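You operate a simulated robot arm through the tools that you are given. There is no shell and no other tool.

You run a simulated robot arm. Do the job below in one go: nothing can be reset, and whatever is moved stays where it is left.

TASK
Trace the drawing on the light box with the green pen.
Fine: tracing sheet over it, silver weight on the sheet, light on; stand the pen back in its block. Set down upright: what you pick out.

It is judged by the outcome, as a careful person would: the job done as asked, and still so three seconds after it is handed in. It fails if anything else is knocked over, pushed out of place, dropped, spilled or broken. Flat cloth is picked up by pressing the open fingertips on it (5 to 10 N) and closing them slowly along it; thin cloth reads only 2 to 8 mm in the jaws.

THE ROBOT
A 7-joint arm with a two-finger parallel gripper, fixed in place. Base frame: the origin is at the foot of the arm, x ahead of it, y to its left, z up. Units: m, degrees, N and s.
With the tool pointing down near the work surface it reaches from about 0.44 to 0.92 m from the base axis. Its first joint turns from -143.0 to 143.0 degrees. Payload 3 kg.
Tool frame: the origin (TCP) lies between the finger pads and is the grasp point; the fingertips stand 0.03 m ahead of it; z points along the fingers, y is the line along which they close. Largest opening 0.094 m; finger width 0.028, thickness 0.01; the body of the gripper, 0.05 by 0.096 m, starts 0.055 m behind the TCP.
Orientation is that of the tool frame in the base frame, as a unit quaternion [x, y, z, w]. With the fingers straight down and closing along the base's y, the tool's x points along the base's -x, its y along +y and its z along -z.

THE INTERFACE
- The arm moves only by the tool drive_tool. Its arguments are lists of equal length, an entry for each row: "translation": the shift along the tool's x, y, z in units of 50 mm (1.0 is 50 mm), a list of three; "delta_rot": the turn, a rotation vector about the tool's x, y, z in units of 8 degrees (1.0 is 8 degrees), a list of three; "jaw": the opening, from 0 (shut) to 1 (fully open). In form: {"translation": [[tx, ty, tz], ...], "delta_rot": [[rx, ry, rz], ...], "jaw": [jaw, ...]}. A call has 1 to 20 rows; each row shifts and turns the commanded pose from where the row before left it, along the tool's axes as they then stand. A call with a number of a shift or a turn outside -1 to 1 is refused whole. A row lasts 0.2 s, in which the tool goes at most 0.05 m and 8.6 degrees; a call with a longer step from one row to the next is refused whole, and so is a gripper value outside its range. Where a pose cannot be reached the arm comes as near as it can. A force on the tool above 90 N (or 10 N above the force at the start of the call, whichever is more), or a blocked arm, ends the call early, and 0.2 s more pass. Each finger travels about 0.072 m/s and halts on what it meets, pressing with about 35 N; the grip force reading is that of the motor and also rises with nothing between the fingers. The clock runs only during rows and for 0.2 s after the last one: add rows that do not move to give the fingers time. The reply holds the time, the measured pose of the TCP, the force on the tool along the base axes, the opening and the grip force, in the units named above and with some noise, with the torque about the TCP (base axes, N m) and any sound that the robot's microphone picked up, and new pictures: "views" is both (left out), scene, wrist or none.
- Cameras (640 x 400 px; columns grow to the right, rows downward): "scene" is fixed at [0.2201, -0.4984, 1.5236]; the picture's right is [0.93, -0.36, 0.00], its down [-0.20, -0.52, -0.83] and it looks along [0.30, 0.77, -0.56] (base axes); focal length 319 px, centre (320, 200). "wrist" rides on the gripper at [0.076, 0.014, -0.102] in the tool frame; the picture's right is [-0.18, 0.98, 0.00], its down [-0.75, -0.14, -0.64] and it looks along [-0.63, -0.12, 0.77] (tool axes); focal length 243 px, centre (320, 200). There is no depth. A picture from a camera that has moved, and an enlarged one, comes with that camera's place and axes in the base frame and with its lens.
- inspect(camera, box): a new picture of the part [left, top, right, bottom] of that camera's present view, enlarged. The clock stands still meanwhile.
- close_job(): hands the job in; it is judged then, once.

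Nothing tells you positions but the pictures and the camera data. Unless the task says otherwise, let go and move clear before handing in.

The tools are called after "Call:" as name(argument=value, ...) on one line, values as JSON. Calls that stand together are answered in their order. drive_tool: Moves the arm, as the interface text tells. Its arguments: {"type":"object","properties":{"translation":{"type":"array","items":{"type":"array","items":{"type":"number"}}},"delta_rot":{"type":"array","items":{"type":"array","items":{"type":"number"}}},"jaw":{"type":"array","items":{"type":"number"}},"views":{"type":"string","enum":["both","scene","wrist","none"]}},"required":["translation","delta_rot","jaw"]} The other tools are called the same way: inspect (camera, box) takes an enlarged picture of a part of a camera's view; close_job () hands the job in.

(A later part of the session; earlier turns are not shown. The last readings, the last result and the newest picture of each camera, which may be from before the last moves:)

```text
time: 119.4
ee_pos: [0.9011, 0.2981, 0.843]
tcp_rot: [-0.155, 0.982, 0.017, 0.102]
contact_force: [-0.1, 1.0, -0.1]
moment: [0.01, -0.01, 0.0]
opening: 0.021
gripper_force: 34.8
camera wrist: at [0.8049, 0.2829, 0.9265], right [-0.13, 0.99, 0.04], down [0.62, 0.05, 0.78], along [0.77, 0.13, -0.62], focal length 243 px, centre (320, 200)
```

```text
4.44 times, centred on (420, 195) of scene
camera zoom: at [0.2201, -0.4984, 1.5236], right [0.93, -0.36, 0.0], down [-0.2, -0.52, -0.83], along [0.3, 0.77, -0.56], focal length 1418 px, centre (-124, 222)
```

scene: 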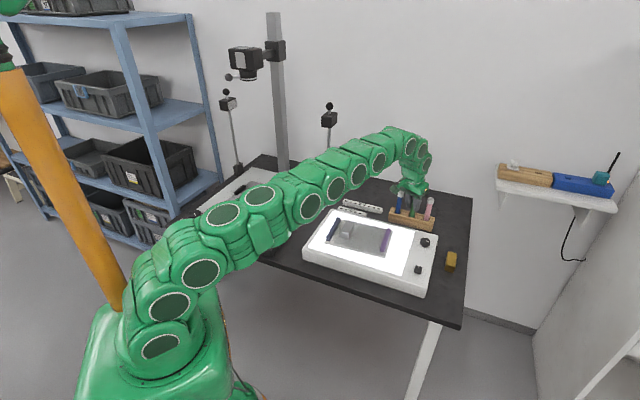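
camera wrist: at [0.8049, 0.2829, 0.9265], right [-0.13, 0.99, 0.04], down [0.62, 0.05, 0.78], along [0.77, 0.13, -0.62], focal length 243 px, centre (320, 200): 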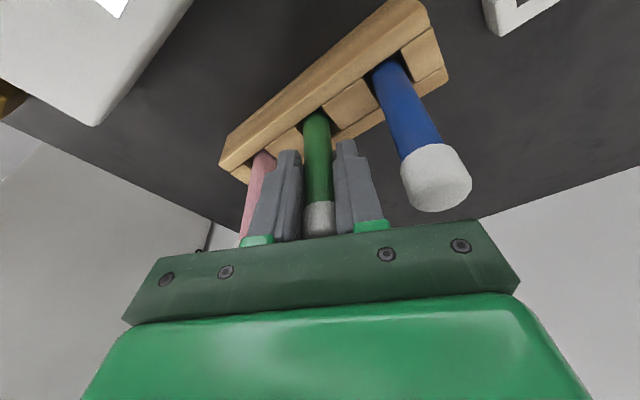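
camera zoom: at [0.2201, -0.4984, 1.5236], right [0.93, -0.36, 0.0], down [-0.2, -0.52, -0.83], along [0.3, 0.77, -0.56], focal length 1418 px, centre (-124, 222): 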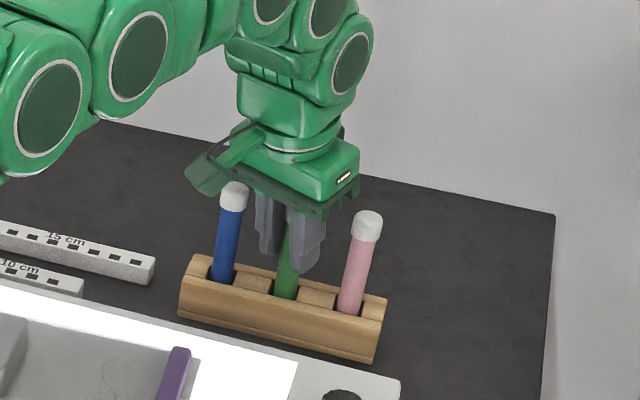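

Green pen gripped. Lift it straight up out of the block.

Call:
drive_tool(translation=[[-0.0416, 0, -0.1956], [-0.0832, 0, -0.3913], [-0.0832, 0, -0.3913], [-0.0832, 0, -0.3913], [-0.0832, 0, -0.3913], [0, 0, 0]], delta_rot=[[0, 0, 0], [0, 0, 0], [0, 0, 0], [0, 0, 0], [0, 0, 0], [0, 0, 0]], jaw=[0.15, 0.15, 0.15, 0.15, 0.15, 0.15], views="both")

Call:
inspect(camera="scene", box=[370, 130, 460, 240])

Call:
inspect(camera="wrist", box=[220, 60, 460, 240])

```text
time: 120.8
ee_pos: [0.9018, 0.2992, 0.9332]
tcp_rot: [-0.156, 0.982, 0.017, 0.102]
contact_force: [0.0, -0.5, -0.1]
moment: [-0.03, -0.02, 0.01]
opening: 0.021
gripper_force: 34.8
camera wrist: at [0.8045, 0.2834, 1.0176], right [-0.13, 0.99, 0.04], down [0.62, 0.05, 0.78], along [0.77, 0.13, -0.62], focal length 243 px, centre (320, 200)
```

scene: 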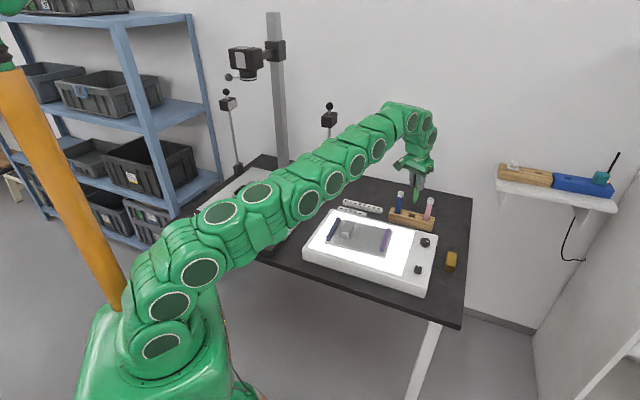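
wrist: 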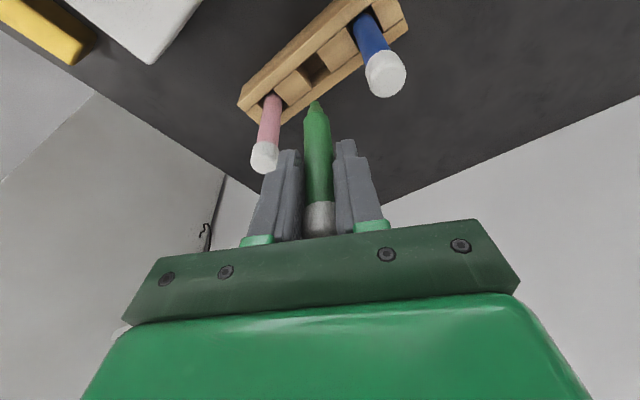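

```text
3.64 times, centred on (415, 185) of scene
camera zoom: at [0.2201, -0.4984, 1.5236], right [0.93, -0.36, 0.0], down [-0.2, -0.52, -0.83], along [0.3, 0.77, -0.56], focal length 1160 px, centre (-26, 254)
```

zoom: 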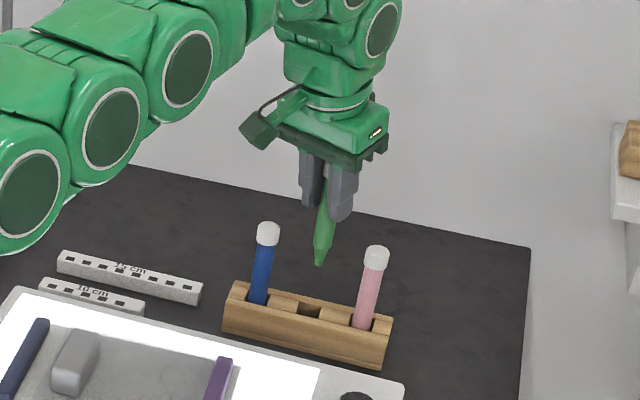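

```text
2.22 times, centred on (340, 150) of wrist
camera zoom: at [0.8045, 0.2834, 1.0176], right [-0.13, 0.99, 0.04], down [0.62, 0.05, 0.78], along [0.77, 0.13, -0.62], focal length 539 px, centre (276, 311)
```

zoom: 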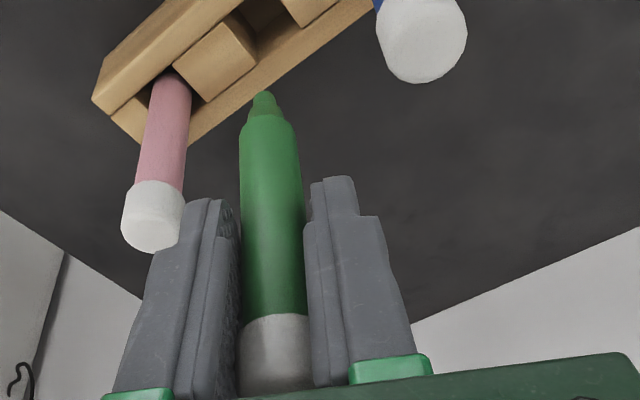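

The pen came out cleanly with its nib pointing down (tip about 90 mm below the grasp point). Next I'll carry it to a viewpoint over the lit sheet to locate the drawing precisely.

Call:
drive_tool(translation=[[-0.0832, 0, -0.3913], [0.676, -0.046, -0.314], [0.676, -0.046, -0.314], [0.676, -0.046, -0.314], [0.676, -0.046, -0.314], [0.676, -0.046, -0.314], [0.676, -0.046, -0.314], [0.676, -0.046, -0.314], [0.676, -0.046, -0.314], [0, 0, 0], [0, 0, 0]], delta_rot=[[0, 0, 0], [0, 0, 0], [0, 0, 0], [0, 0, 0], [0, 0, 0], [0, 0, 0], [0, 0, 0], [0, 0, 0], [0, 0, 0], [0, 0, 0], [0, 0, 0]], jaw=[0.15, 0.15, 0.15, 0.15, 0.15, 0.15, 0.15, 0.15, 0.15, 0.15, 0.15], views="both")

Call:
inspect(camera="wrist", box=[170, 0, 490, 200])

Call:
inspect(camera="scene", box=[290, 180, 450, 290])

```text
time: 123.2
ee_pos: [0.6253, 0.1938, 1.0206]
tcp_rot: [-0.156, 0.982, 0.017, 0.102]
contact_force: [0.1, -0.5, -0.1]
moment: [0.0, -0.03, -0.03]
opening: 0.021
gripper_force: 35.4
camera wrist: at [0.5299, 0.1786, 1.1049], right [-0.13, 0.99, 0.04], down [0.62, 0.05, 0.78], along [0.77, 0.13, -0.62], focal length 243 px, centre (320, 200)
```

scene: 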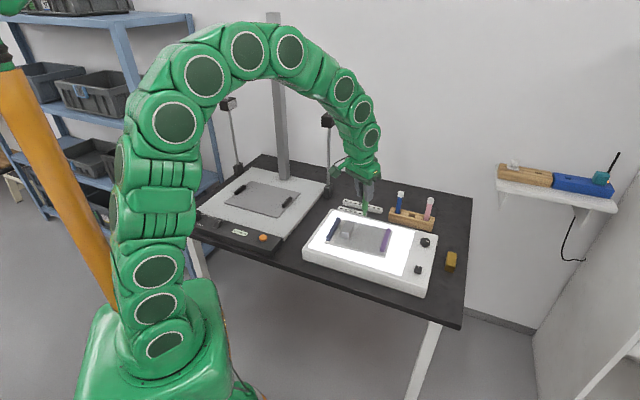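
wrist: 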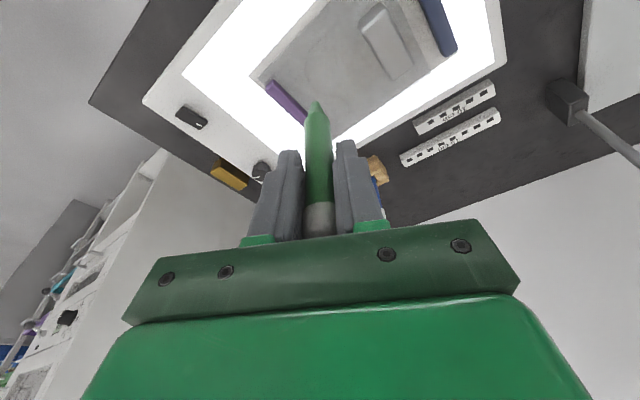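

```text
2.00 times, centred on (330, 100) of wrist
camera zoom: at [0.5299, 0.1786, 1.1049], right [-0.13, 0.99, 0.04], down [0.62, 0.05, 0.78], along [0.77, 0.13, -0.62], focal length 485 px, centre (300, 400)
```

zoom: 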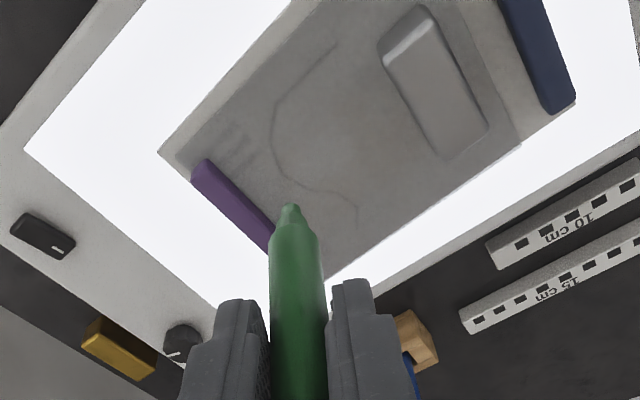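

```text
3.64 times, centred on (370, 235) of scene
camera zoom: at [0.2201, -0.4984, 1.5236], right [0.93, -0.36, 0.0], down [-0.2, -0.52, -0.83], along [0.3, 0.77, -0.56], focal length 1160 px, centre (138, 73)
```

zoom: 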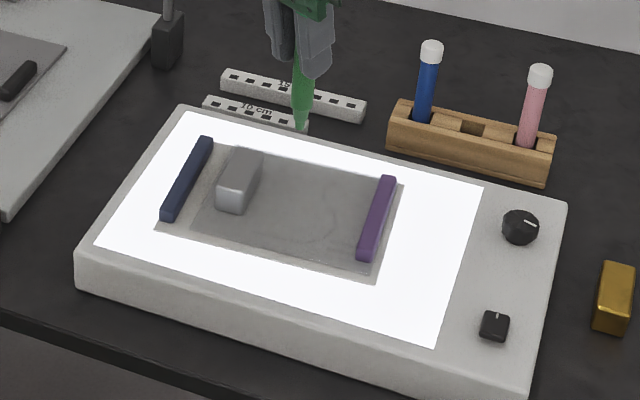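

Call:
inspect(camera="wrist", box=[240, 0, 440, 125])

Call:
inspect(camera="wrist", box=[290, 10, 370, 120])

```text
3.20 times, centred on (340, 62) of wrist
camera zoom: at [0.5299, 0.1786, 1.1049], right [-0.13, 0.99, 0.04], down [0.62, 0.05, 0.78], along [0.77, 0.13, -0.62], focal length 776 px, centre (256, 640)
```

zoom: 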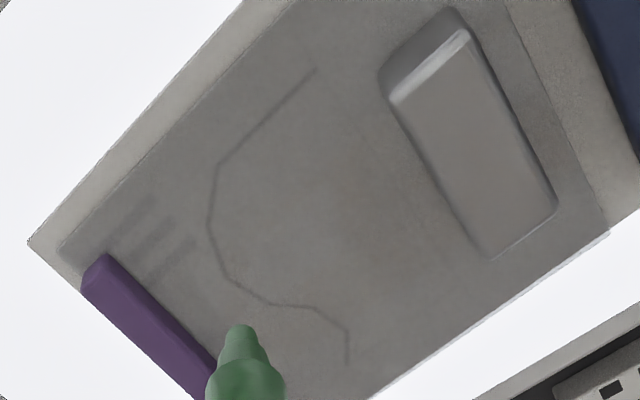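

```text
3.64 times, centred on (330, 65) of wrist
camera zoom: at [0.5299, 0.1786, 1.1049], right [-0.13, 0.99, 0.04], down [0.62, 0.05, 0.78], along [0.77, 0.13, -0.62], focal length 882 px, centre (284, 691)
```

zoom: 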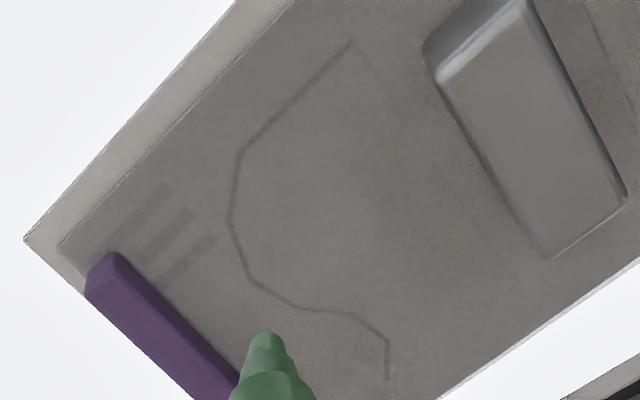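

With the light on, the profile line shows through the sheet. I'll bring the nib to about 1 cm above the line's starting point and calibrate visually.

Call:
drive_tool(translation=[[0.167, 0.167, 0.578], [0.167, 0.167, 0.578], [0.167, 0.167, 0.578], [0.167, 0.167, 0.5], [0, 0, 0]], delta_rot=[[0, 0, 0], [0, 0, 0], [0, 0, 0], [0, 0, 0], [0, 0, 0]], jaw=[0.15, 0.15, 0.15, 0.15, 0.15], views="both")

Call:
inspect(camera="wrist", box=[260, 40, 380, 140])

Call:
inspect(camera="scene", box=[310, 200, 400, 270])

```text
time: 124.4
ee_pos: [0.6104, 0.2213, 0.9035]
tcp_rot: [-0.155, 0.982, 0.017, 0.103]
contact_force: [0.1, -0.2, -0.8]
moment: [-0.03, -0.01, -0.01]
opening: 0.0208
gripper_force: 35.3
camera wrist: at [0.5136, 0.2056, 0.9885], right [-0.13, 0.99, 0.04], down [0.62, 0.05, 0.78], along [0.77, 0.13, -0.62], focal length 243 px, centre (320, 200)
```

scene: 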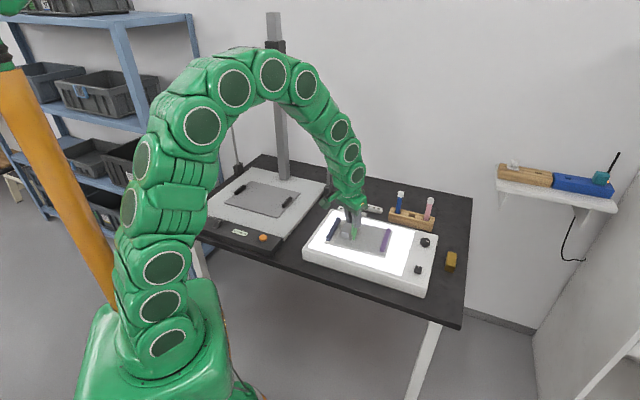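
wrist: 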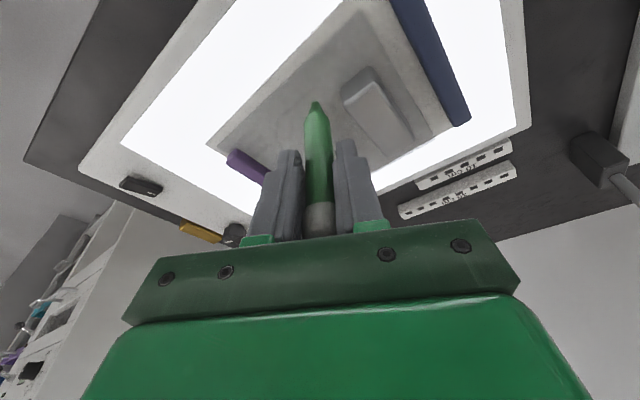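

```text
4.00 times, centred on (320, 90) of wrist
camera zoom: at [0.5136, 0.2056, 0.9885], right [-0.13, 0.99, 0.04], down [0.62, 0.05, 0.78], along [0.77, 0.13, -0.62], focal length 970 px, centre (320, 640)
```

zoom: 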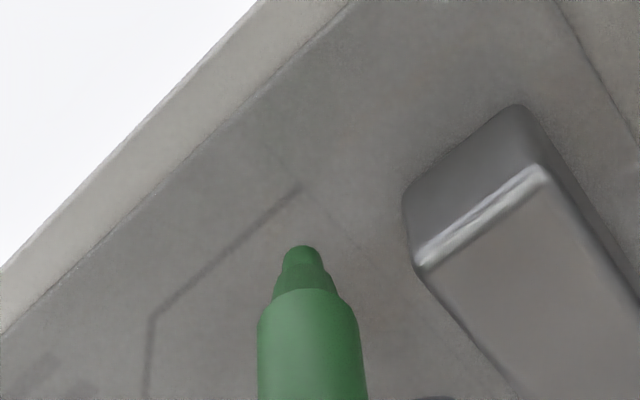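

```text
5.71 times, centred on (355, 235) of scene
camera zoom: at [0.2201, -0.4984, 1.5236], right [0.93, -0.36, 0.0], down [-0.2, -0.52, -0.83], along [0.3, 0.77, -0.56], focal length 1823 px, centre (120, 0)
```

zoom: 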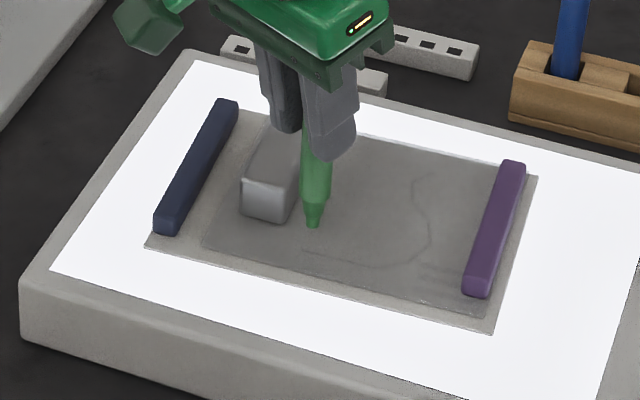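

Call:
drive_tool(translation=[[0.09, 0.018, 0.144], [0, 0, 0]], delta_rot=[[0, 0, 0], [0, 0, 0]], jaw=[0.15, 0.15], views="none")

Call:
inspect(camera="wrist", box=[260, 40, 380, 140])

Call:
inspect(camera="scene", box=[335, 220, 385, 255])

```text
time: 125.0
ee_pos: [0.6063, 0.2223, 0.8959]
tcp_rot: [-0.155, 0.982, 0.016, 0.102]
contact_force: [0.1, -0.3, -0.1]
moment: [-0.01, -0.01, 0.0]
opening: 0.0209
gripper_force: 34.9
```

```text
4.00 times, centred on (320, 90) of wrist
camera zoom: at [0.51, 0.2064, 0.981], right [-0.13, 0.99, 0.04], down [0.62, 0.05, 0.78], along [0.77, 0.13, -0.62], focal length 970 px, centre (320, 640)
```

zoom: 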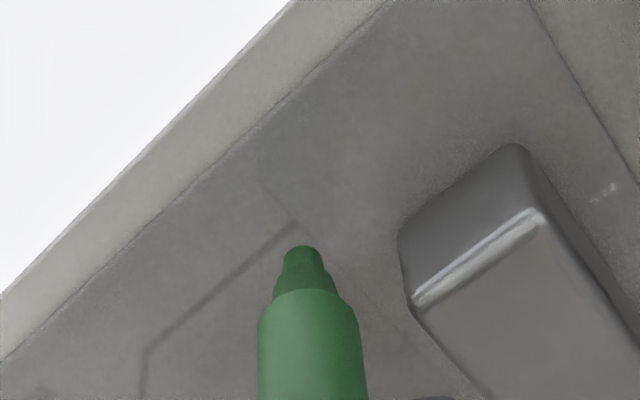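

```text
11.43 times, centred on (360, 238) of scene
camera zoom: at [0.2201, -0.4984, 1.5236], right [0.93, -0.36, 0.0], down [-0.2, -0.52, -0.83], along [0.3, 0.77, -0.56], focal length 3646 px, centre (-137, -229)
```

zoom: 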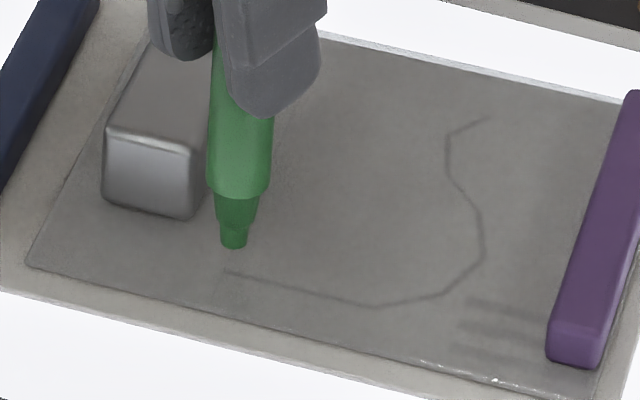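

The nib is above the line's start within about 1 mm. Lowering toward contact in small steps.

Call:
drive_tool(translation=[[0.025, 0, 0.117], [0, 0, 0]], delta_rot=[[0, 0, 0], [0, 0, 0]], jaw=[0.15, 0.15], views="none")

Call:
inspect(camera="wrist", box=[260, 40, 380, 140])

Call:
inspect(camera="scene", box=[335, 220, 385, 255])

```text
time: 125.6
ee_pos: [0.6059, 0.222, 0.8912]
tcp_rot: [-0.156, 0.982, 0.017, 0.103]
contact_force: [0.3, 0.0, -0.4]
moment: [-0.01, 0.0, -0.02]
opening: 0.0212
gripper_force: 34.8
```

```text
4.00 times, centred on (320, 90) of wrist
camera zoom: at [0.5097, 0.2063, 0.975], right [-0.13, 0.99, 0.04], down [0.62, 0.05, 0.78], along [0.77, 0.13, -0.62], focal length 970 px, centre (320, 640)
```

zoom: 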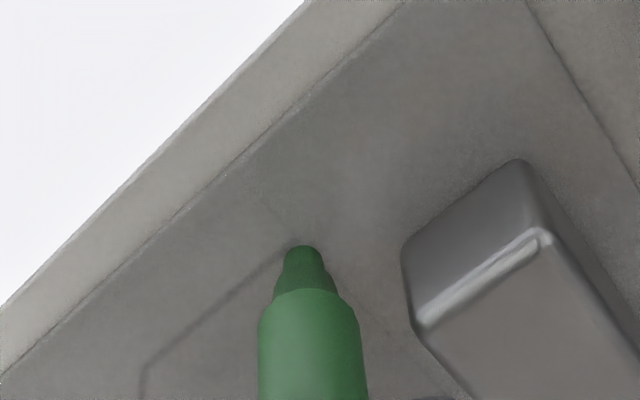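

```text
11.43 times, centred on (360, 238) of scene
camera zoom: at [0.2201, -0.4984, 1.5236], right [0.93, -0.36, 0.0], down [-0.2, -0.52, -0.83], along [0.3, 0.77, -0.56], focal length 3646 px, centre (-137, -229)
```

zoom: 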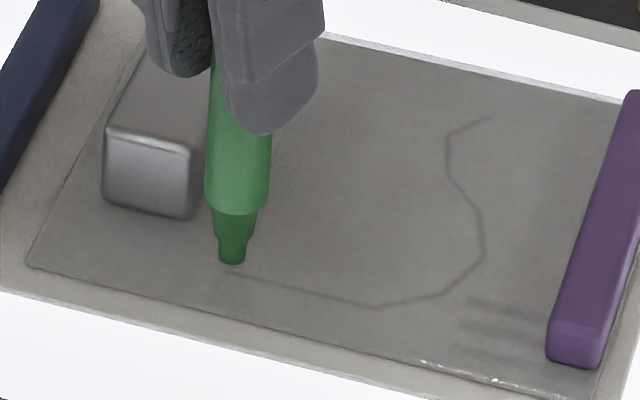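

Call:
drive_tool(translation=[[0.0042, 0, 0.0196], [0, 0, 0]], delta_rot=[[0, 0, 0], [0, 0, 0]], jaw=[0.15, 0.15], views="none")

```text
time: 126.2
ee_pos: [0.6058, 0.2226, 0.8887]
tcp_rot: [-0.156, 0.982, 0.017, 0.104]
contact_force: [0.1, 0.4, 4.9]
moment: [0.0, 0.0, -0.01]
opening: 0.0209
gripper_force: 35.4
```

Call:
inspect(camera="scene", box=[335, 220, 385, 255])

Call:
inspect(camera="wrist", box=[260, 40, 380, 140])

```text
11.43 times, centred on (360, 238) of scene
camera zoom: at [0.2201, -0.4984, 1.5236], right [0.93, -0.36, 0.0], down [-0.2, -0.52, -0.83], along [0.3, 0.77, -0.56], focal length 3646 px, centre (-137, -229)
```

zoom: 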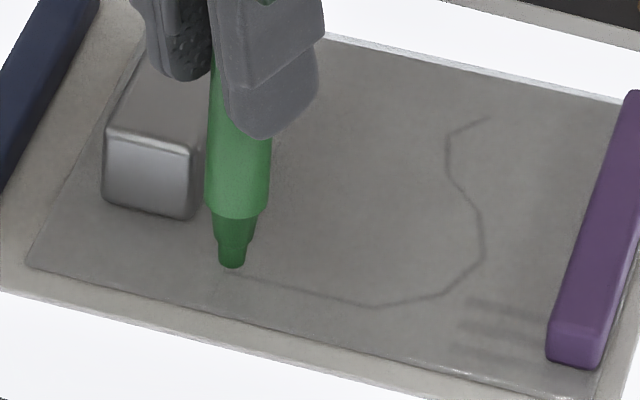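

```text
4.00 times, centred on (320, 90) of wrist
camera zoom: at [0.5095, 0.2059, 0.9738], right [-0.13, 0.99, 0.04], down [0.62, 0.05, 0.78], along [0.77, 0.13, -0.62], focal length 970 px, centre (320, 640)
```

zoom: 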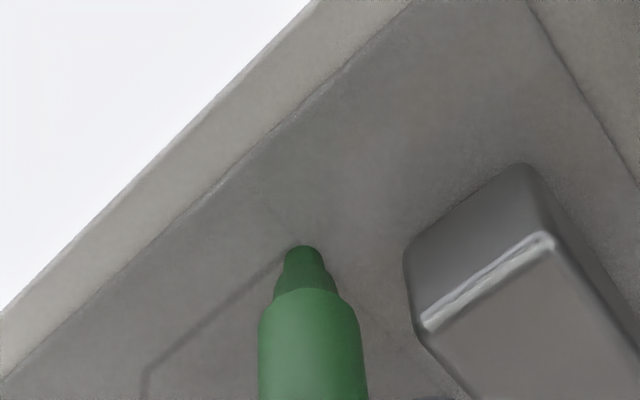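

Call:
drive_tool(translation=[[-0.0125, 0, -0.0587], [0.0695, -0.028, -0.014], [0, 0, 0]], delta_rot=[[0, 0, 0], [0, 0, 0], [0, 0, 0]], jaw=[0.15, 0.15, 0.15], views="none")

Call:
inspect(camera="scene", box=[340, 230, 370, 250])

Call:
inspect(camera="wrist", box=[280, 60, 350, 120])

```text
time: 127.0
ee_pos: [0.6018, 0.2191, 0.8923]
tcp_rot: [-0.155, 0.983, 0.017, 0.102]
contact_force: [-0.1, 0.3, 0.3]
moment: [0.03, -0.04, 0.03]
opening: 0.021
gripper_force: 35.3
```

```text
16.00 times, centred on (355, 240) of scene
camera zoom: at [0.2201, -0.4984, 1.5236], right [0.93, -0.36, 0.0], down [-0.2, -0.52, -0.83], along [0.3, 0.77, -0.56], focal length 5104 px, centre (-240, -440)
```

zoom: 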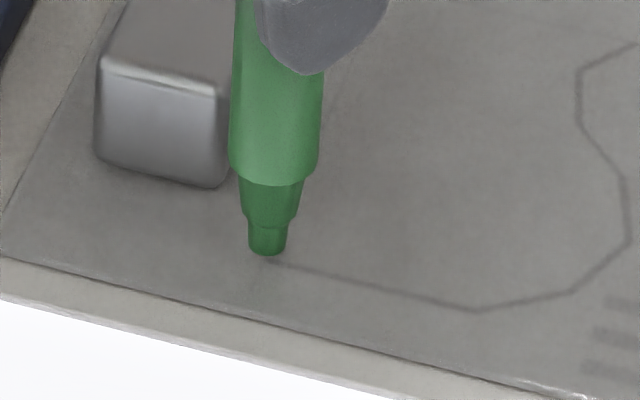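

```text
6.67 times, centred on (315, 90) of wrist
camera zoom: at [0.5061, 0.2034, 0.9772], right [-0.13, 0.99, 0.04], down [0.62, 0.05, 0.78], along [0.77, 0.13, -0.62], focal length 1618 px, centre (353, 933)
```

zoom: 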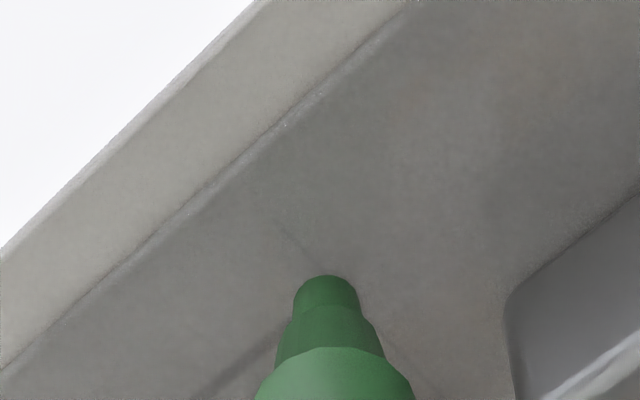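

Call:
drive_tool(translation=[[0.0125, 0, 0.0587], [0, 0, 0]], delta_rot=[[0, 0, 0], [0, 0, 0]], jaw=[0.15, 0.15], views="none")

```text
time: 127.6
ee_pos: [0.6022, 0.2187, 0.8908]
tcp_rot: [-0.156, 0.982, 0.017, 0.104]
contact_force: [0.5, 0.7, -0.5]
moment: [0.02, 0.01, -0.02]
opening: 0.0211
gripper_force: 34.4
```

Call:
drive_tool(translation=[[0.003, 0, 0.0137], [0, 0, 0]], delta_rot=[[0, 0, 0], [0, 0, 0]], jaw=[0.15, 0.15], views="none")

Call:
inspect(camera="scene", box=[340, 230, 370, 250])

```text
time: 128.2
ee_pos: [0.603, 0.2186, 0.8896]
tcp_rot: [-0.156, 0.982, 0.017, 0.103]
contact_force: [0.1, -0.8, 6.4]
moment: [-0.01, 0.0, 0.02]
opening: 0.0207
gripper_force: 34.9
```

```text
16.00 times, centred on (355, 240) of scene
camera zoom: at [0.2201, -0.4984, 1.5236], right [0.93, -0.36, 0.0], down [-0.2, -0.52, -0.83], along [0.3, 0.77, -0.56], focal length 5104 px, centre (-240, -440)
```

zoom: 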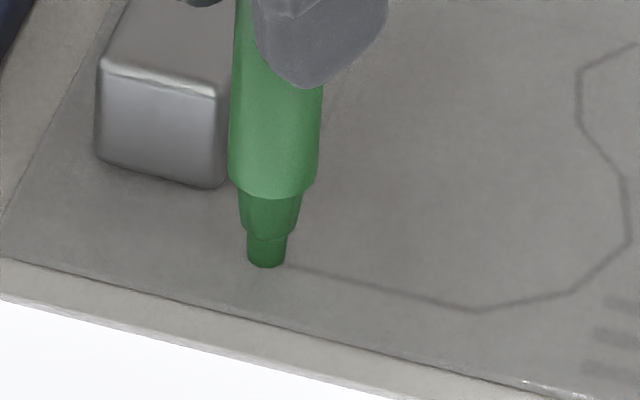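

Touching at the start point. Tracing the first straight stretch slowly.

Call:
drive_tool(translation=[[-0.057, -0.1022, 0.0081], [-0.057, -0.1022, 0.0121], [-0.057, -0.1022, 0.0121], [-0.057, -0.1022, 0.0121]], delta_rot=[[0, 0, 0], [0, 0, 0], [0, 0, 0], [0, 0, 0]], jaw=[0.15, 0.15, 0.15, 0.15], views="none")

Call:
inspect(camera="scene", box=[340, 230, 370, 250])

Call:
inspect(camera="wrist", box=[270, 30, 370, 120])

```text
time: 129.2
ee_pos: [0.6207, 0.2032, 0.8891]
tcp_rot: [-0.156, 0.982, 0.017, 0.104]
contact_force: [-1.4, 5.5, 20.9]
moment: [0.55, 0.01, 0.06]
opening: 0.0208
gripper_force: 35.0
```

```text
16.00 times, centred on (355, 240) of scene
camera zoom: at [0.2201, -0.4984, 1.5236], right [0.93, -0.36, 0.0], down [-0.2, -0.52, -0.83], along [0.3, 0.77, -0.56], focal length 5104 px, centre (-240, -440)
```

zoom: 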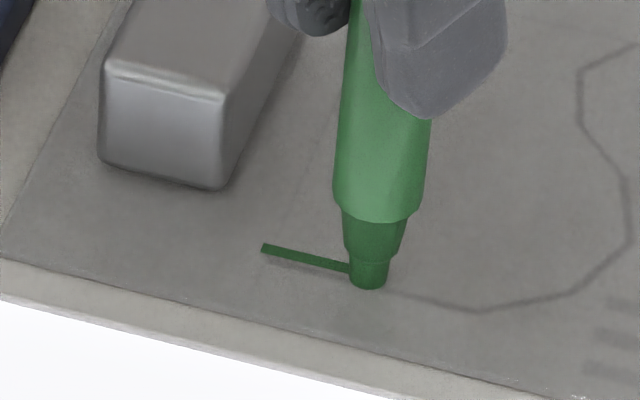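

```text
4.44 times, centred on (320, 75) of wrist
camera zoom: at [0.5244, 0.187, 0.9727], right [-0.13, 0.99, 0.04], down [0.62, 0.05, 0.79], along [0.78, 0.13, -0.62], focal length 1078 px, centre (320, 756)
```

zoom: 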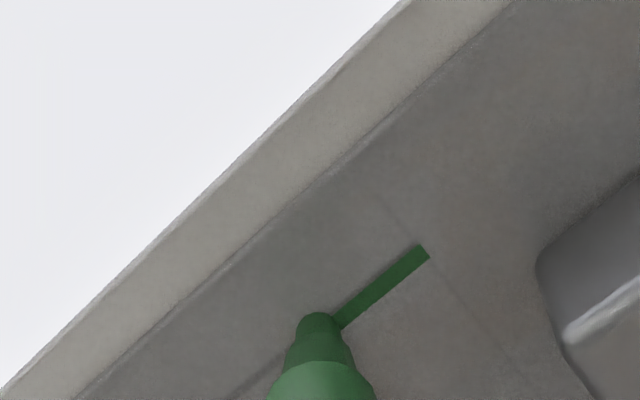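

Ink is being laid on the line (within about 1 mm once parallax is taken out). Contact force has crept up to 21 N, so I'll ease up slightly and continue.

Call:
drive_tool(translation=[[-0.004, 0, -0.0196], [-0.057, -0.1022, 0.0121], [-0.057, -0.1022, 0.0121]], delta_rot=[[0, 0, 0], [0, 0, 0], [0, 0, 0]], jaw=[0.15, 0.15, 0.15], views="none")

```text
time: 130.0
ee_pos: [0.6282, 0.1955, 0.8893]
tcp_rot: [-0.155, 0.982, 0.017, 0.102]
contact_force: [-1.3, 0.1, 5.5]
moment: [0.12, 0.14, -0.03]
opening: 0.0208
gripper_force: 35.1
```

Call:
drive_tool(translation=[[-0.057, -0.1022, 0.0121], [-0.057, -0.1022, 0.0121]], delta_rot=[[0, 0, 0], [0, 0, 0]], jaw=[0.15, 0.15], views="none")

Call:
inspect(camera="scene", box=[340, 225, 385, 255])

Call:
inspect(camera="wrist", box=[270, 30, 370, 120])

```text
time: 130.6
ee_pos: [0.6376, 0.188, 0.8902]
tcp_rot: [-0.156, 0.982, 0.017, 0.102]
contact_force: [-0.5, -0.9, -0.5]
moment: [0.01, 0.0, -0.03]
opening: 0.0211
gripper_force: 34.7
```

```text
13.33 times, centred on (362, 240) of scene
camera zoom: at [0.2201, -0.4984, 1.5236], right [0.93, -0.36, 0.0], down [-0.2, -0.52, -0.83], along [0.3, 0.77, -0.56], focal length 4253 px, centre (-247, -333)
```

zoom: 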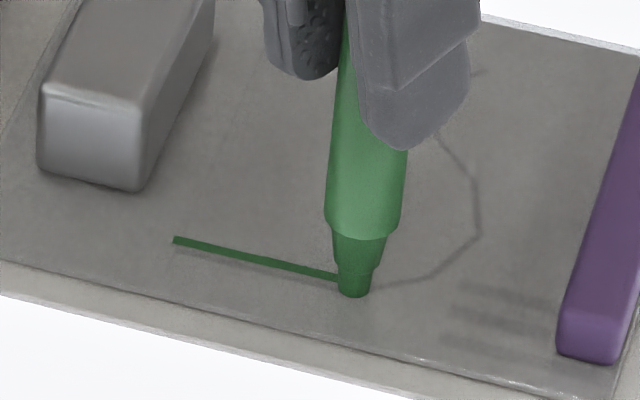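

```text
4.44 times, centred on (320, 75) of wrist
camera zoom: at [0.5417, 0.172, 0.9744], right [-0.13, 0.99, 0.04], down [0.62, 0.05, 0.78], along [0.77, 0.13, -0.62], focal length 1078 px, centre (320, 756)
```

zoom: 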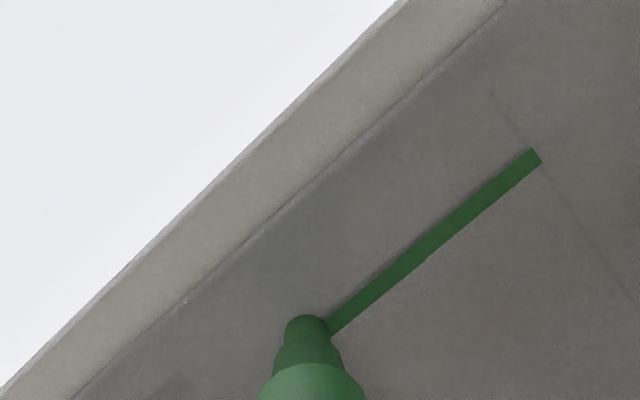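

Call:
drive_tool(translation=[[0.0025, 0, 0.0117], [0, 0, 0]], delta_rot=[[0, 0, 0], [0, 0, 0]], jaw=[0.15, 0.15], views="none")

```text
time: 131.2
ee_pos: [0.6371, 0.1884, 0.8892]
tcp_rot: [-0.155, 0.982, 0.017, 0.102]
contact_force: [-0.8, 0.7, 2.7]
moment: [-0.03, 0.03, 0.02]
opening: 0.021
gripper_force: 35.0
```

Call:
drive_tool(translation=[[0.0398, 0.069, -0.0046], [0.0398, 0.069, -0.0085], [-0.0398, -0.069, 0.0085], [-0.0398, -0.069, 0.0085]], delta_rot=[[0, 0, 0], [0, 0, 0], [0, 0, 0], [0, 0, 0]], jaw=[0.15, 0.15, 0.15, 0.15], views="none")

```text
time: 132.2
ee_pos: [0.6385, 0.1876, 0.8896]
tcp_rot: [-0.156, 0.982, 0.017, 0.103]
contact_force: [-0.8, 0.8, 1.4]
moment: [0.07, 0.02, 0.02]
opening: 0.021
gripper_force: 35.1
```

Call:
drive_tool(translation=[[-0.0883, -0.0417, 0.0228], [-0.0891, -0.0417, 0.0189], [-0.0891, -0.0417, 0.0189], [-0.0891, -0.0417, 0.0189]], delta_rot=[[0, 0, 0], [0, 0, 0], [0, 0, 0], [0, 0, 0]], jaw=[0.15, 0.15, 0.15, 0.15], views="none")

Call:
inspect(camera="scene", box=[340, 225, 385, 255])

Call:
inspect(camera="wrist", box=[260, 0, 400, 120])

```text
time: 133.2
ee_pos: [0.6599, 0.1842, 0.8905]
tcp_rot: [-0.155, 0.982, 0.017, 0.103]
contact_force: [-0.3, -0.3, 0.8]
moment: [-0.03, 0.03, 0.03]
opening: 0.021
gripper_force: 35.1
```

```text
13.33 times, centred on (362, 240) of scene
camera zoom: at [0.2201, -0.4984, 1.5236], right [0.93, -0.36, 0.0], down [-0.2, -0.52, -0.83], along [0.3, 0.77, -0.56], focal length 4253 px, centre (-247, -333)
```

zoom: 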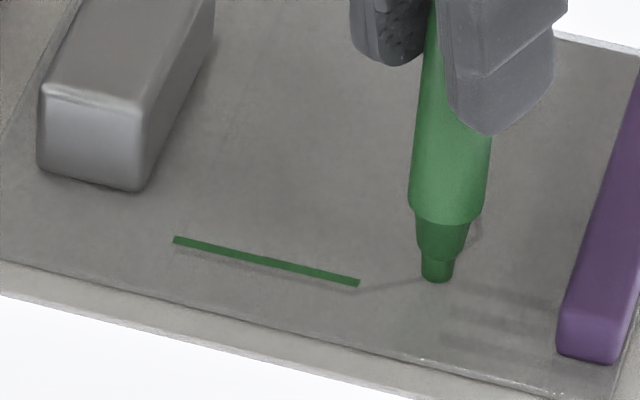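

```text
3.33 times, centred on (330, 60) of wrist
camera zoom: at [0.5631, 0.1691, 0.9743], right [-0.13, 0.99, 0.04], down [0.62, 0.05, 0.78], along [0.78, 0.13, -0.62], focal length 809 px, centre (287, 667)
```

zoom: 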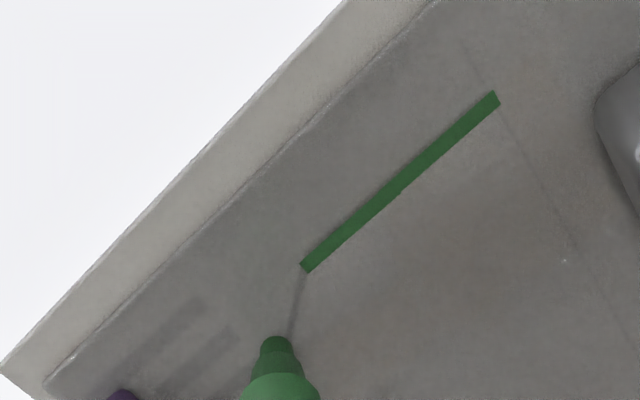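

No contact on that stretch, so no ink there yet. I'll lower slightly until there's contact and trace it back and forth.

Call:
drive_tool(translation=[[0.002, 0, 0.0098], [0, 0, 0]], delta_rot=[[0, 0, 0], [0, 0, 0]], jaw=[0.15, 0.15], views="none")

```text
time: 133.8
ee_pos: [0.6592, 0.1845, 0.8892]
tcp_rot: [-0.156, 0.982, 0.017, 0.103]
contact_force: [0.2, 0.3, 2.7]
moment: [0.02, -0.07, -0.01]
opening: 0.0209
gripper_force: 34.6
```

Call:
drive_tool(translation=[[0.0012, 0, 0.0059], [0, 0, 0]], delta_rot=[[0, 0, 0], [0, 0, 0]], jaw=[0.15, 0.15], views="none")

```text
time: 134.4
ee_pos: [0.6583, 0.1849, 0.8894]
tcp_rot: [-0.156, 0.982, 0.017, 0.103]
contact_force: [-0.7, 0.0, 9.4]
moment: [0.0, -0.1, 0.01]
opening: 0.0209
gripper_force: 35.2
```

Call:
drive_tool(translation=[[0.0891, 0.0417, -0.0189], [0.0891, 0.0417, -0.0189], [0.0891, 0.0417, -0.0189], [0.0891, 0.0417, -0.0189]], delta_rot=[[0, 0, 0], [0, 0, 0], [0, 0, 0], [0, 0, 0]], jaw=[0.15, 0.15, 0.15, 0.15], views="none")

Call:
inspect(camera="scene", box=[340, 225, 385, 255])

```text
time: 135.4
ee_pos: [0.6396, 0.1864, 0.8878]
tcp_rot: [-0.155, 0.982, 0.017, 0.102]
contact_force: [4.3, -0.8, 18.0]
moment: [-0.06, -0.56, -0.04]
opening: 0.021
gripper_force: 34.8
```

```text
13.33 times, centred on (362, 240) of scene
camera zoom: at [0.2201, -0.4984, 1.5236], right [0.93, -0.36, 0.0], down [-0.2, -0.52, -0.83], along [0.3, 0.77, -0.56], focal length 4253 px, centre (-247, -333)
```

zoom: 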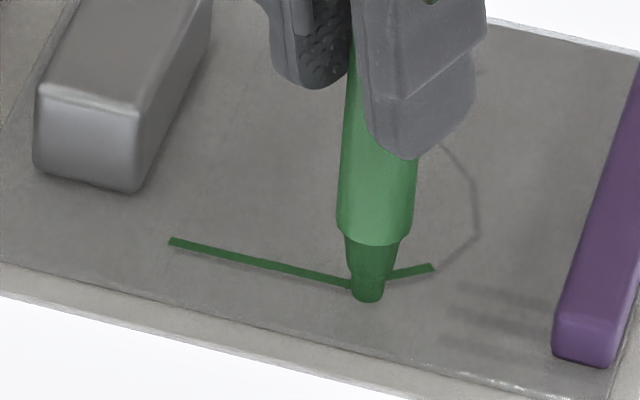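

The line P2–P3 is inked now, but the 18 N drag nudged the sheet by about a millimetre. I'll keep the pressure lower and go in shorter steps.

Call:
drive_tool(translation=[[-0.0021, 0, -0.0098], [-0.0891, -0.0417, 0.0189], [-0.0891, -0.0417, 0.0189]], delta_rot=[[0, 0, 0], [0, 0, 0], [0, 0, 0]], jaw=[0.15, 0.15, 0.15], views="none")

```text
time: 136.2
ee_pos: [0.648, 0.1848, 0.8889]
tcp_rot: [-0.155, 0.982, 0.017, 0.103]
contact_force: [-1.8, 0.5, 5.1]
moment: [0.07, 0.14, 0.02]
opening: 0.0208
gripper_force: 34.9
```

Call:
drive_tool(translation=[[-0.0891, -0.0417, 0.0198], [-0.0891, -0.0417, 0.0198]], delta_rot=[[0, 0, 0], [0, 0, 0]], jaw=[0.15, 0.15], views="none")

Call:
inspect(camera="scene", box=[345, 215, 390, 245])

Call:
inspect(camera="wrist", box=[260, 0, 400, 120])

```text
time: 136.8
ee_pos: [0.6594, 0.1842, 0.8893]
tcp_rot: [-0.154, 0.983, 0.017, 0.102]
contact_force: [-0.4, -0.4, -0.8]
moment: [0.02, -0.02, -0.01]
opening: 0.021
gripper_force: 35.3
```

```text
13.33 times, centred on (368, 230) of scene
camera zoom: at [0.2201, -0.4984, 1.5236], right [0.93, -0.36, 0.0], down [-0.2, -0.52, -0.83], along [0.3, 0.77, -0.56], focal length 4253 px, centre (-313, -200)
```

zoom: 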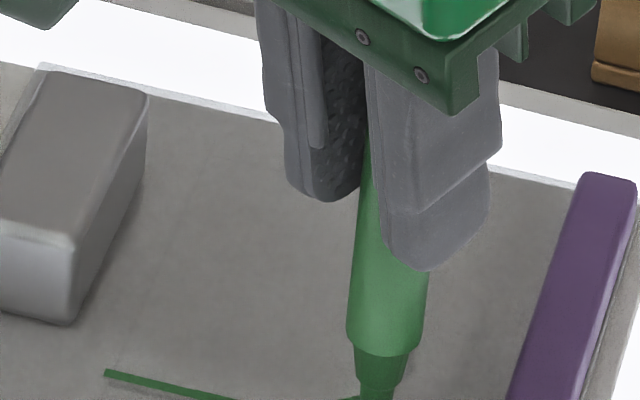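

```text
3.33 times, centred on (330, 60) of wrist
camera zoom: at [0.5633, 0.1687, 0.9738], right [-0.13, 0.99, 0.04], down [0.62, 0.05, 0.78], along [0.78, 0.13, -0.62], focal length 809 px, centre (287, 667)
```

zoom: 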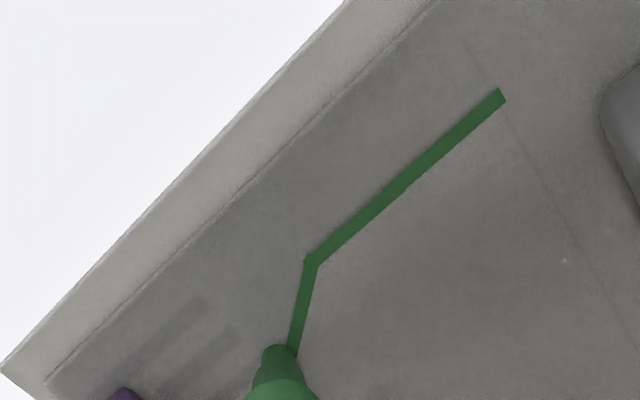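

Call:
drive_tool(translation=[[0.002, 0, 0.0098], [0, 0, 0]], delta_rot=[[0, 0, 0], [0, 0, 0]], jaw=[0.15, 0.15], views="none")

```text
time: 137.4
ee_pos: [0.6584, 0.1846, 0.8901]
tcp_rot: [-0.156, 0.982, 0.018, 0.103]
contact_force: [-0.3, -0.2, -1.0]
moment: [0.0, -0.01, 0.03]
opening: 0.021
gripper_force: 35.0
```

Call:
drive_tool(translation=[[0.0012, 0, 0.0059], [0, 0, 0]], delta_rot=[[0, 0, 0], [0, 0, 0]], jaw=[0.15, 0.15], views="none")

```text
time: 138.0
ee_pos: [0.6592, 0.1853, 0.8883]
tcp_rot: [-0.156, 0.982, 0.018, 0.104]
contact_force: [1.5, 0.6, 2.2]
moment: [0.01, -0.03, -0.03]
opening: 0.021
gripper_force: 35.3
```

Call:
drive_tool(translation=[[-0.1031, 0.01265, 0.0261], [-0.1039, 0.01265, 0.0242]], delta_rot=[[0, 0, 0], [0, 0, 0]], jaw=[0.15, 0.15], views="none")

```text
time: 138.6
ee_pos: [0.6686, 0.1885, 0.8879]
tcp_rot: [-0.156, 0.982, 0.017, 0.102]
contact_force: [-3.7, -1.3, 8.3]
moment: [-0.05, 0.25, 0.0]
opening: 0.0212
gripper_force: 34.6
```

Call:
drive_tool(translation=[[-0.1043, 0.01265, 0.0222], [-0.1043, 0.01265, 0.0222]], delta_rot=[[0, 0, 0], [0, 0, 0]], jaw=[0.15, 0.15], views="none")

Call:
inspect(camera="wrist", box=[240, 0, 400, 120])

Call:
inspect(camera="scene", box=[345, 225, 390, 255])

```text
time: 139.2
ee_pos: [0.6796, 0.1938, 0.8871]
tcp_rot: [-0.156, 0.982, 0.017, 0.102]
contact_force: [-5.1, -1.8, 16.6]
moment: [-0.14, 0.36, 0.01]
opening: 0.0212
gripper_force: 35.0
```

```text
3.33 times, centred on (320, 60) of wrist
camera zoom: at [0.5829, 0.1781, 0.972], right [-0.13, 0.99, 0.04], down [0.62, 0.05, 0.78], along [0.77, 0.13, -0.62], focal length 809 px, centre (320, 667)
```

zoom: 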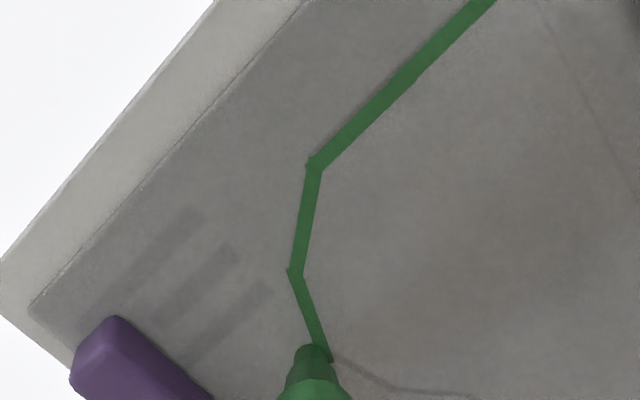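

```text
13.33 times, centred on (368, 240) of scene
camera zoom: at [0.2201, -0.4984, 1.5236], right [0.93, -0.36, 0.0], down [-0.2, -0.52, -0.83], along [0.3, 0.77, -0.56], focal length 4253 px, centre (-313, -333)
```

zoom: 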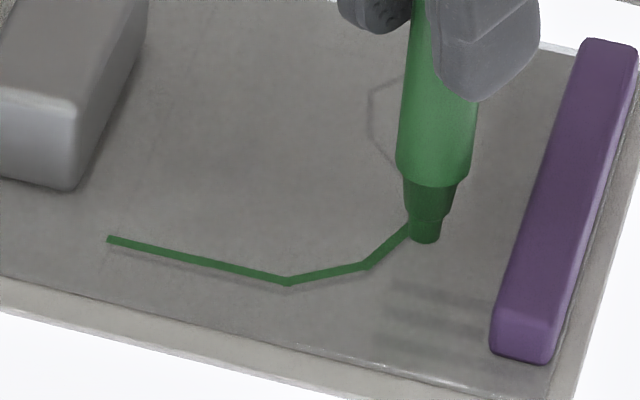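

Call:
drive_tool(translation=[[-0.0025, 0, -0.0117], [-0.0665, 0.083, 0.0142], [-0.0665, 0.083, 0.0142]], delta_rot=[[0, 0, 0], [0, 0, 0], [0, 0, 0]], jaw=[0.15, 0.15, 0.15], views="none")

```text
time: 140.0
ee_pos: [0.682, 0.205, 0.8879]
tcp_rot: [-0.156, 0.982, 0.018, 0.102]
contact_force: [0.1, -2.6, 10.0]
moment: [-0.28, -0.08, -0.01]
opening: 0.0213
gripper_force: 35.1
```

Call:
drive_tool(translation=[[-0.0673, 0.083, 0.0103], [-0.0665, 0.083, 0.0142]], delta_rot=[[0, 0, 0], [0, 0, 0]], jaw=[0.15, 0.15], views="none")

Call:
inspect(camera="wrist", box=[240, 0, 420, 120])

Call:
inspect(camera="scene", box=[345, 220, 390, 250])

```text
time: 140.6
ee_pos: [0.6861, 0.2153, 0.8883]
tcp_rot: [-0.155, 0.982, 0.017, 0.104]
contact_force: [-0.3, -1.8, 4.6]
moment: [-0.16, 0.02, -0.02]
opening: 0.0214
gripper_force: 34.1
```

```text
3.33 times, centred on (330, 60) of wrist
camera zoom: at [0.5895, 0.199, 0.9723], right [-0.13, 0.99, 0.04], down [0.62, 0.05, 0.78], along [0.77, 0.13, -0.62], focal length 809 px, centre (287, 667)
```

zoom: 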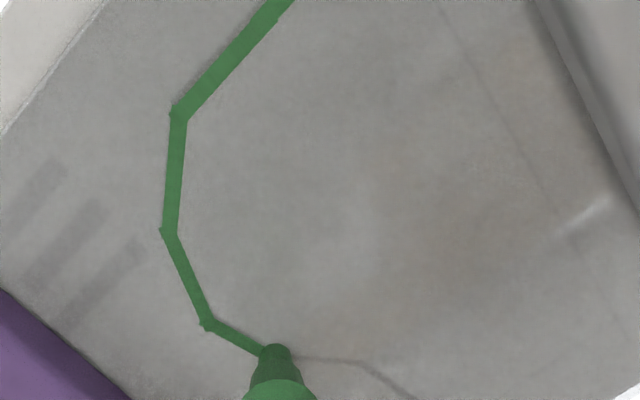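

```text
13.33 times, centred on (368, 235) of scene
camera zoom: at [0.2201, -0.4984, 1.5236], right [0.93, -0.36, 0.0], down [-0.2, -0.52, -0.83], along [0.3, 0.77, -0.56], focal length 4253 px, centre (-313, -267)
```

zoom: 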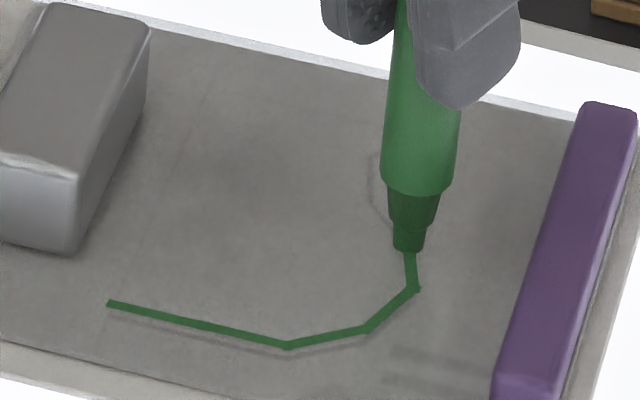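

Call:
drive_tool(translation=[[-0.0316, 0.0962, 0.0067], [-0.0316, 0.0962, 0.0067]], delta_rot=[[0, 0, 0], [0, 0, 0]], jaw=[0.15, 0.15], views="none")

```text
time: 141.2
ee_pos: [0.6868, 0.224, 0.8872]
tcp_rot: [-0.155, 0.982, 0.017, 0.104]
contact_force: [-0.2, -3.3, 5.1]
moment: [-0.21, -0.09, -0.03]
opening: 0.0207
gripper_force: 35.5
```

Call:
drive_tool(translation=[[-0.0316, 0.0962, 0.0067], [-0.0316, 0.0962, 0.0067]], delta_rot=[[0, 0, 0], [0, 0, 0]], jaw=[0.15, 0.15], views="none")

Call:
inspect(camera="wrist", box=[220, 0, 400, 120])

Call:
inspect(camera="scene", box=[345, 215, 390, 245])

```text
time: 141.8
ee_pos: [0.6864, 0.2344, 0.8894]
tcp_rot: [-0.156, 0.982, 0.017, 0.102]
contact_force: [0.2, -0.1, 1.2]
moment: [0.0, 0.02, 0.01]
opening: 0.0211
gripper_force: 35.2
```

```text
3.33 times, centred on (310, 60) of wrist
camera zoom: at [0.5894, 0.2183, 0.973], right [-0.13, 0.99, 0.04], down [0.62, 0.05, 0.78], along [0.77, 0.13, -0.62], focal length 809 px, centre (353, 667)
```

zoom: 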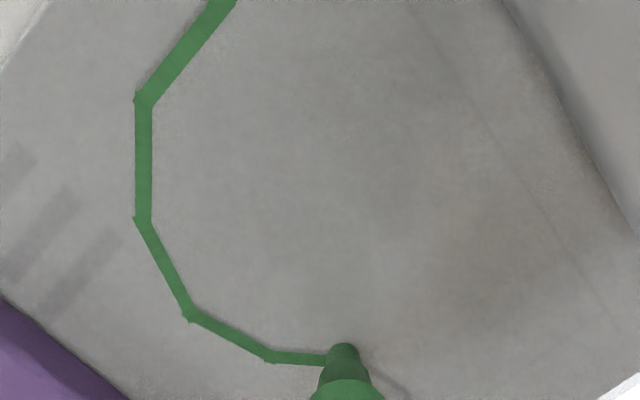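

```text
13.33 times, centred on (368, 230) of scene
camera zoom: at [0.2201, -0.4984, 1.5236], right [0.93, -0.36, 0.0], down [-0.2, -0.52, -0.83], along [0.3, 0.77, -0.56], focal length 4253 px, centre (-313, -200)
```

zoom: 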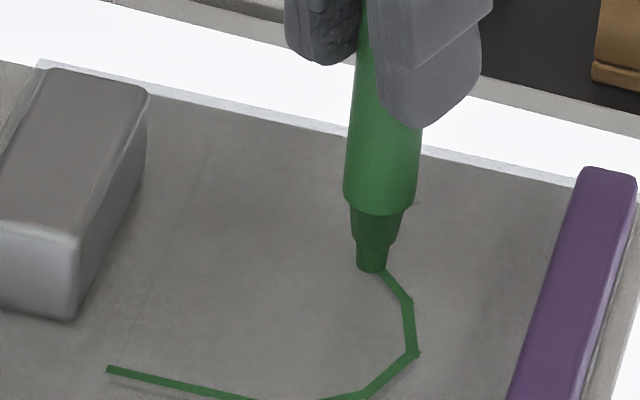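

Call:
drive_tool(translation=[[-0.0613, 0.0698, 0.0181], [-0.0623, 0.0698, 0.0132]], delta_rot=[[0, 0, 0], [0, 0, 0]], jaw=[0.15, 0.15], views="none")

```text
time: 142.4
ee_pos: [0.6901, 0.243, 0.8881]
tcp_rot: [-0.156, 0.982, 0.017, 0.102]
contact_force: [0.2, 0.5, 0.0]
moment: [-0.02, 0.01, -0.02]
opening: 0.021
gripper_force: 34.5
```

Call:
drive_tool(translation=[[0.0015, 0, 0.0068], [0, 0, 0]], delta_rot=[[0, 0, 0], [0, 0, 0]], jaw=[0.15, 0.15], views="none")

```text
time: 143.0
ee_pos: [0.6901, 0.2436, 0.8882]
tcp_rot: [-0.156, 0.982, 0.017, 0.103]
contact_force: [0.1, -0.2, 3.2]
moment: [0.06, -0.02, -0.03]
opening: 0.021
gripper_force: 35.3
```

Call:
drive_tool(translation=[[0.0623, -0.0698, -0.0132], [0.0623, -0.0698, -0.0132]], delta_rot=[[0, 0, 0], [0, 0, 0]], jaw=[0.15, 0.15], views="none")

```text
time: 143.6
ee_pos: [0.6888, 0.235, 0.8888]
tcp_rot: [-0.155, 0.982, 0.017, 0.104]
contact_force: [0.8, 1.9, 5.4]
moment: [0.12, -0.12, 0.03]
opening: 0.021
gripper_force: 34.8
```

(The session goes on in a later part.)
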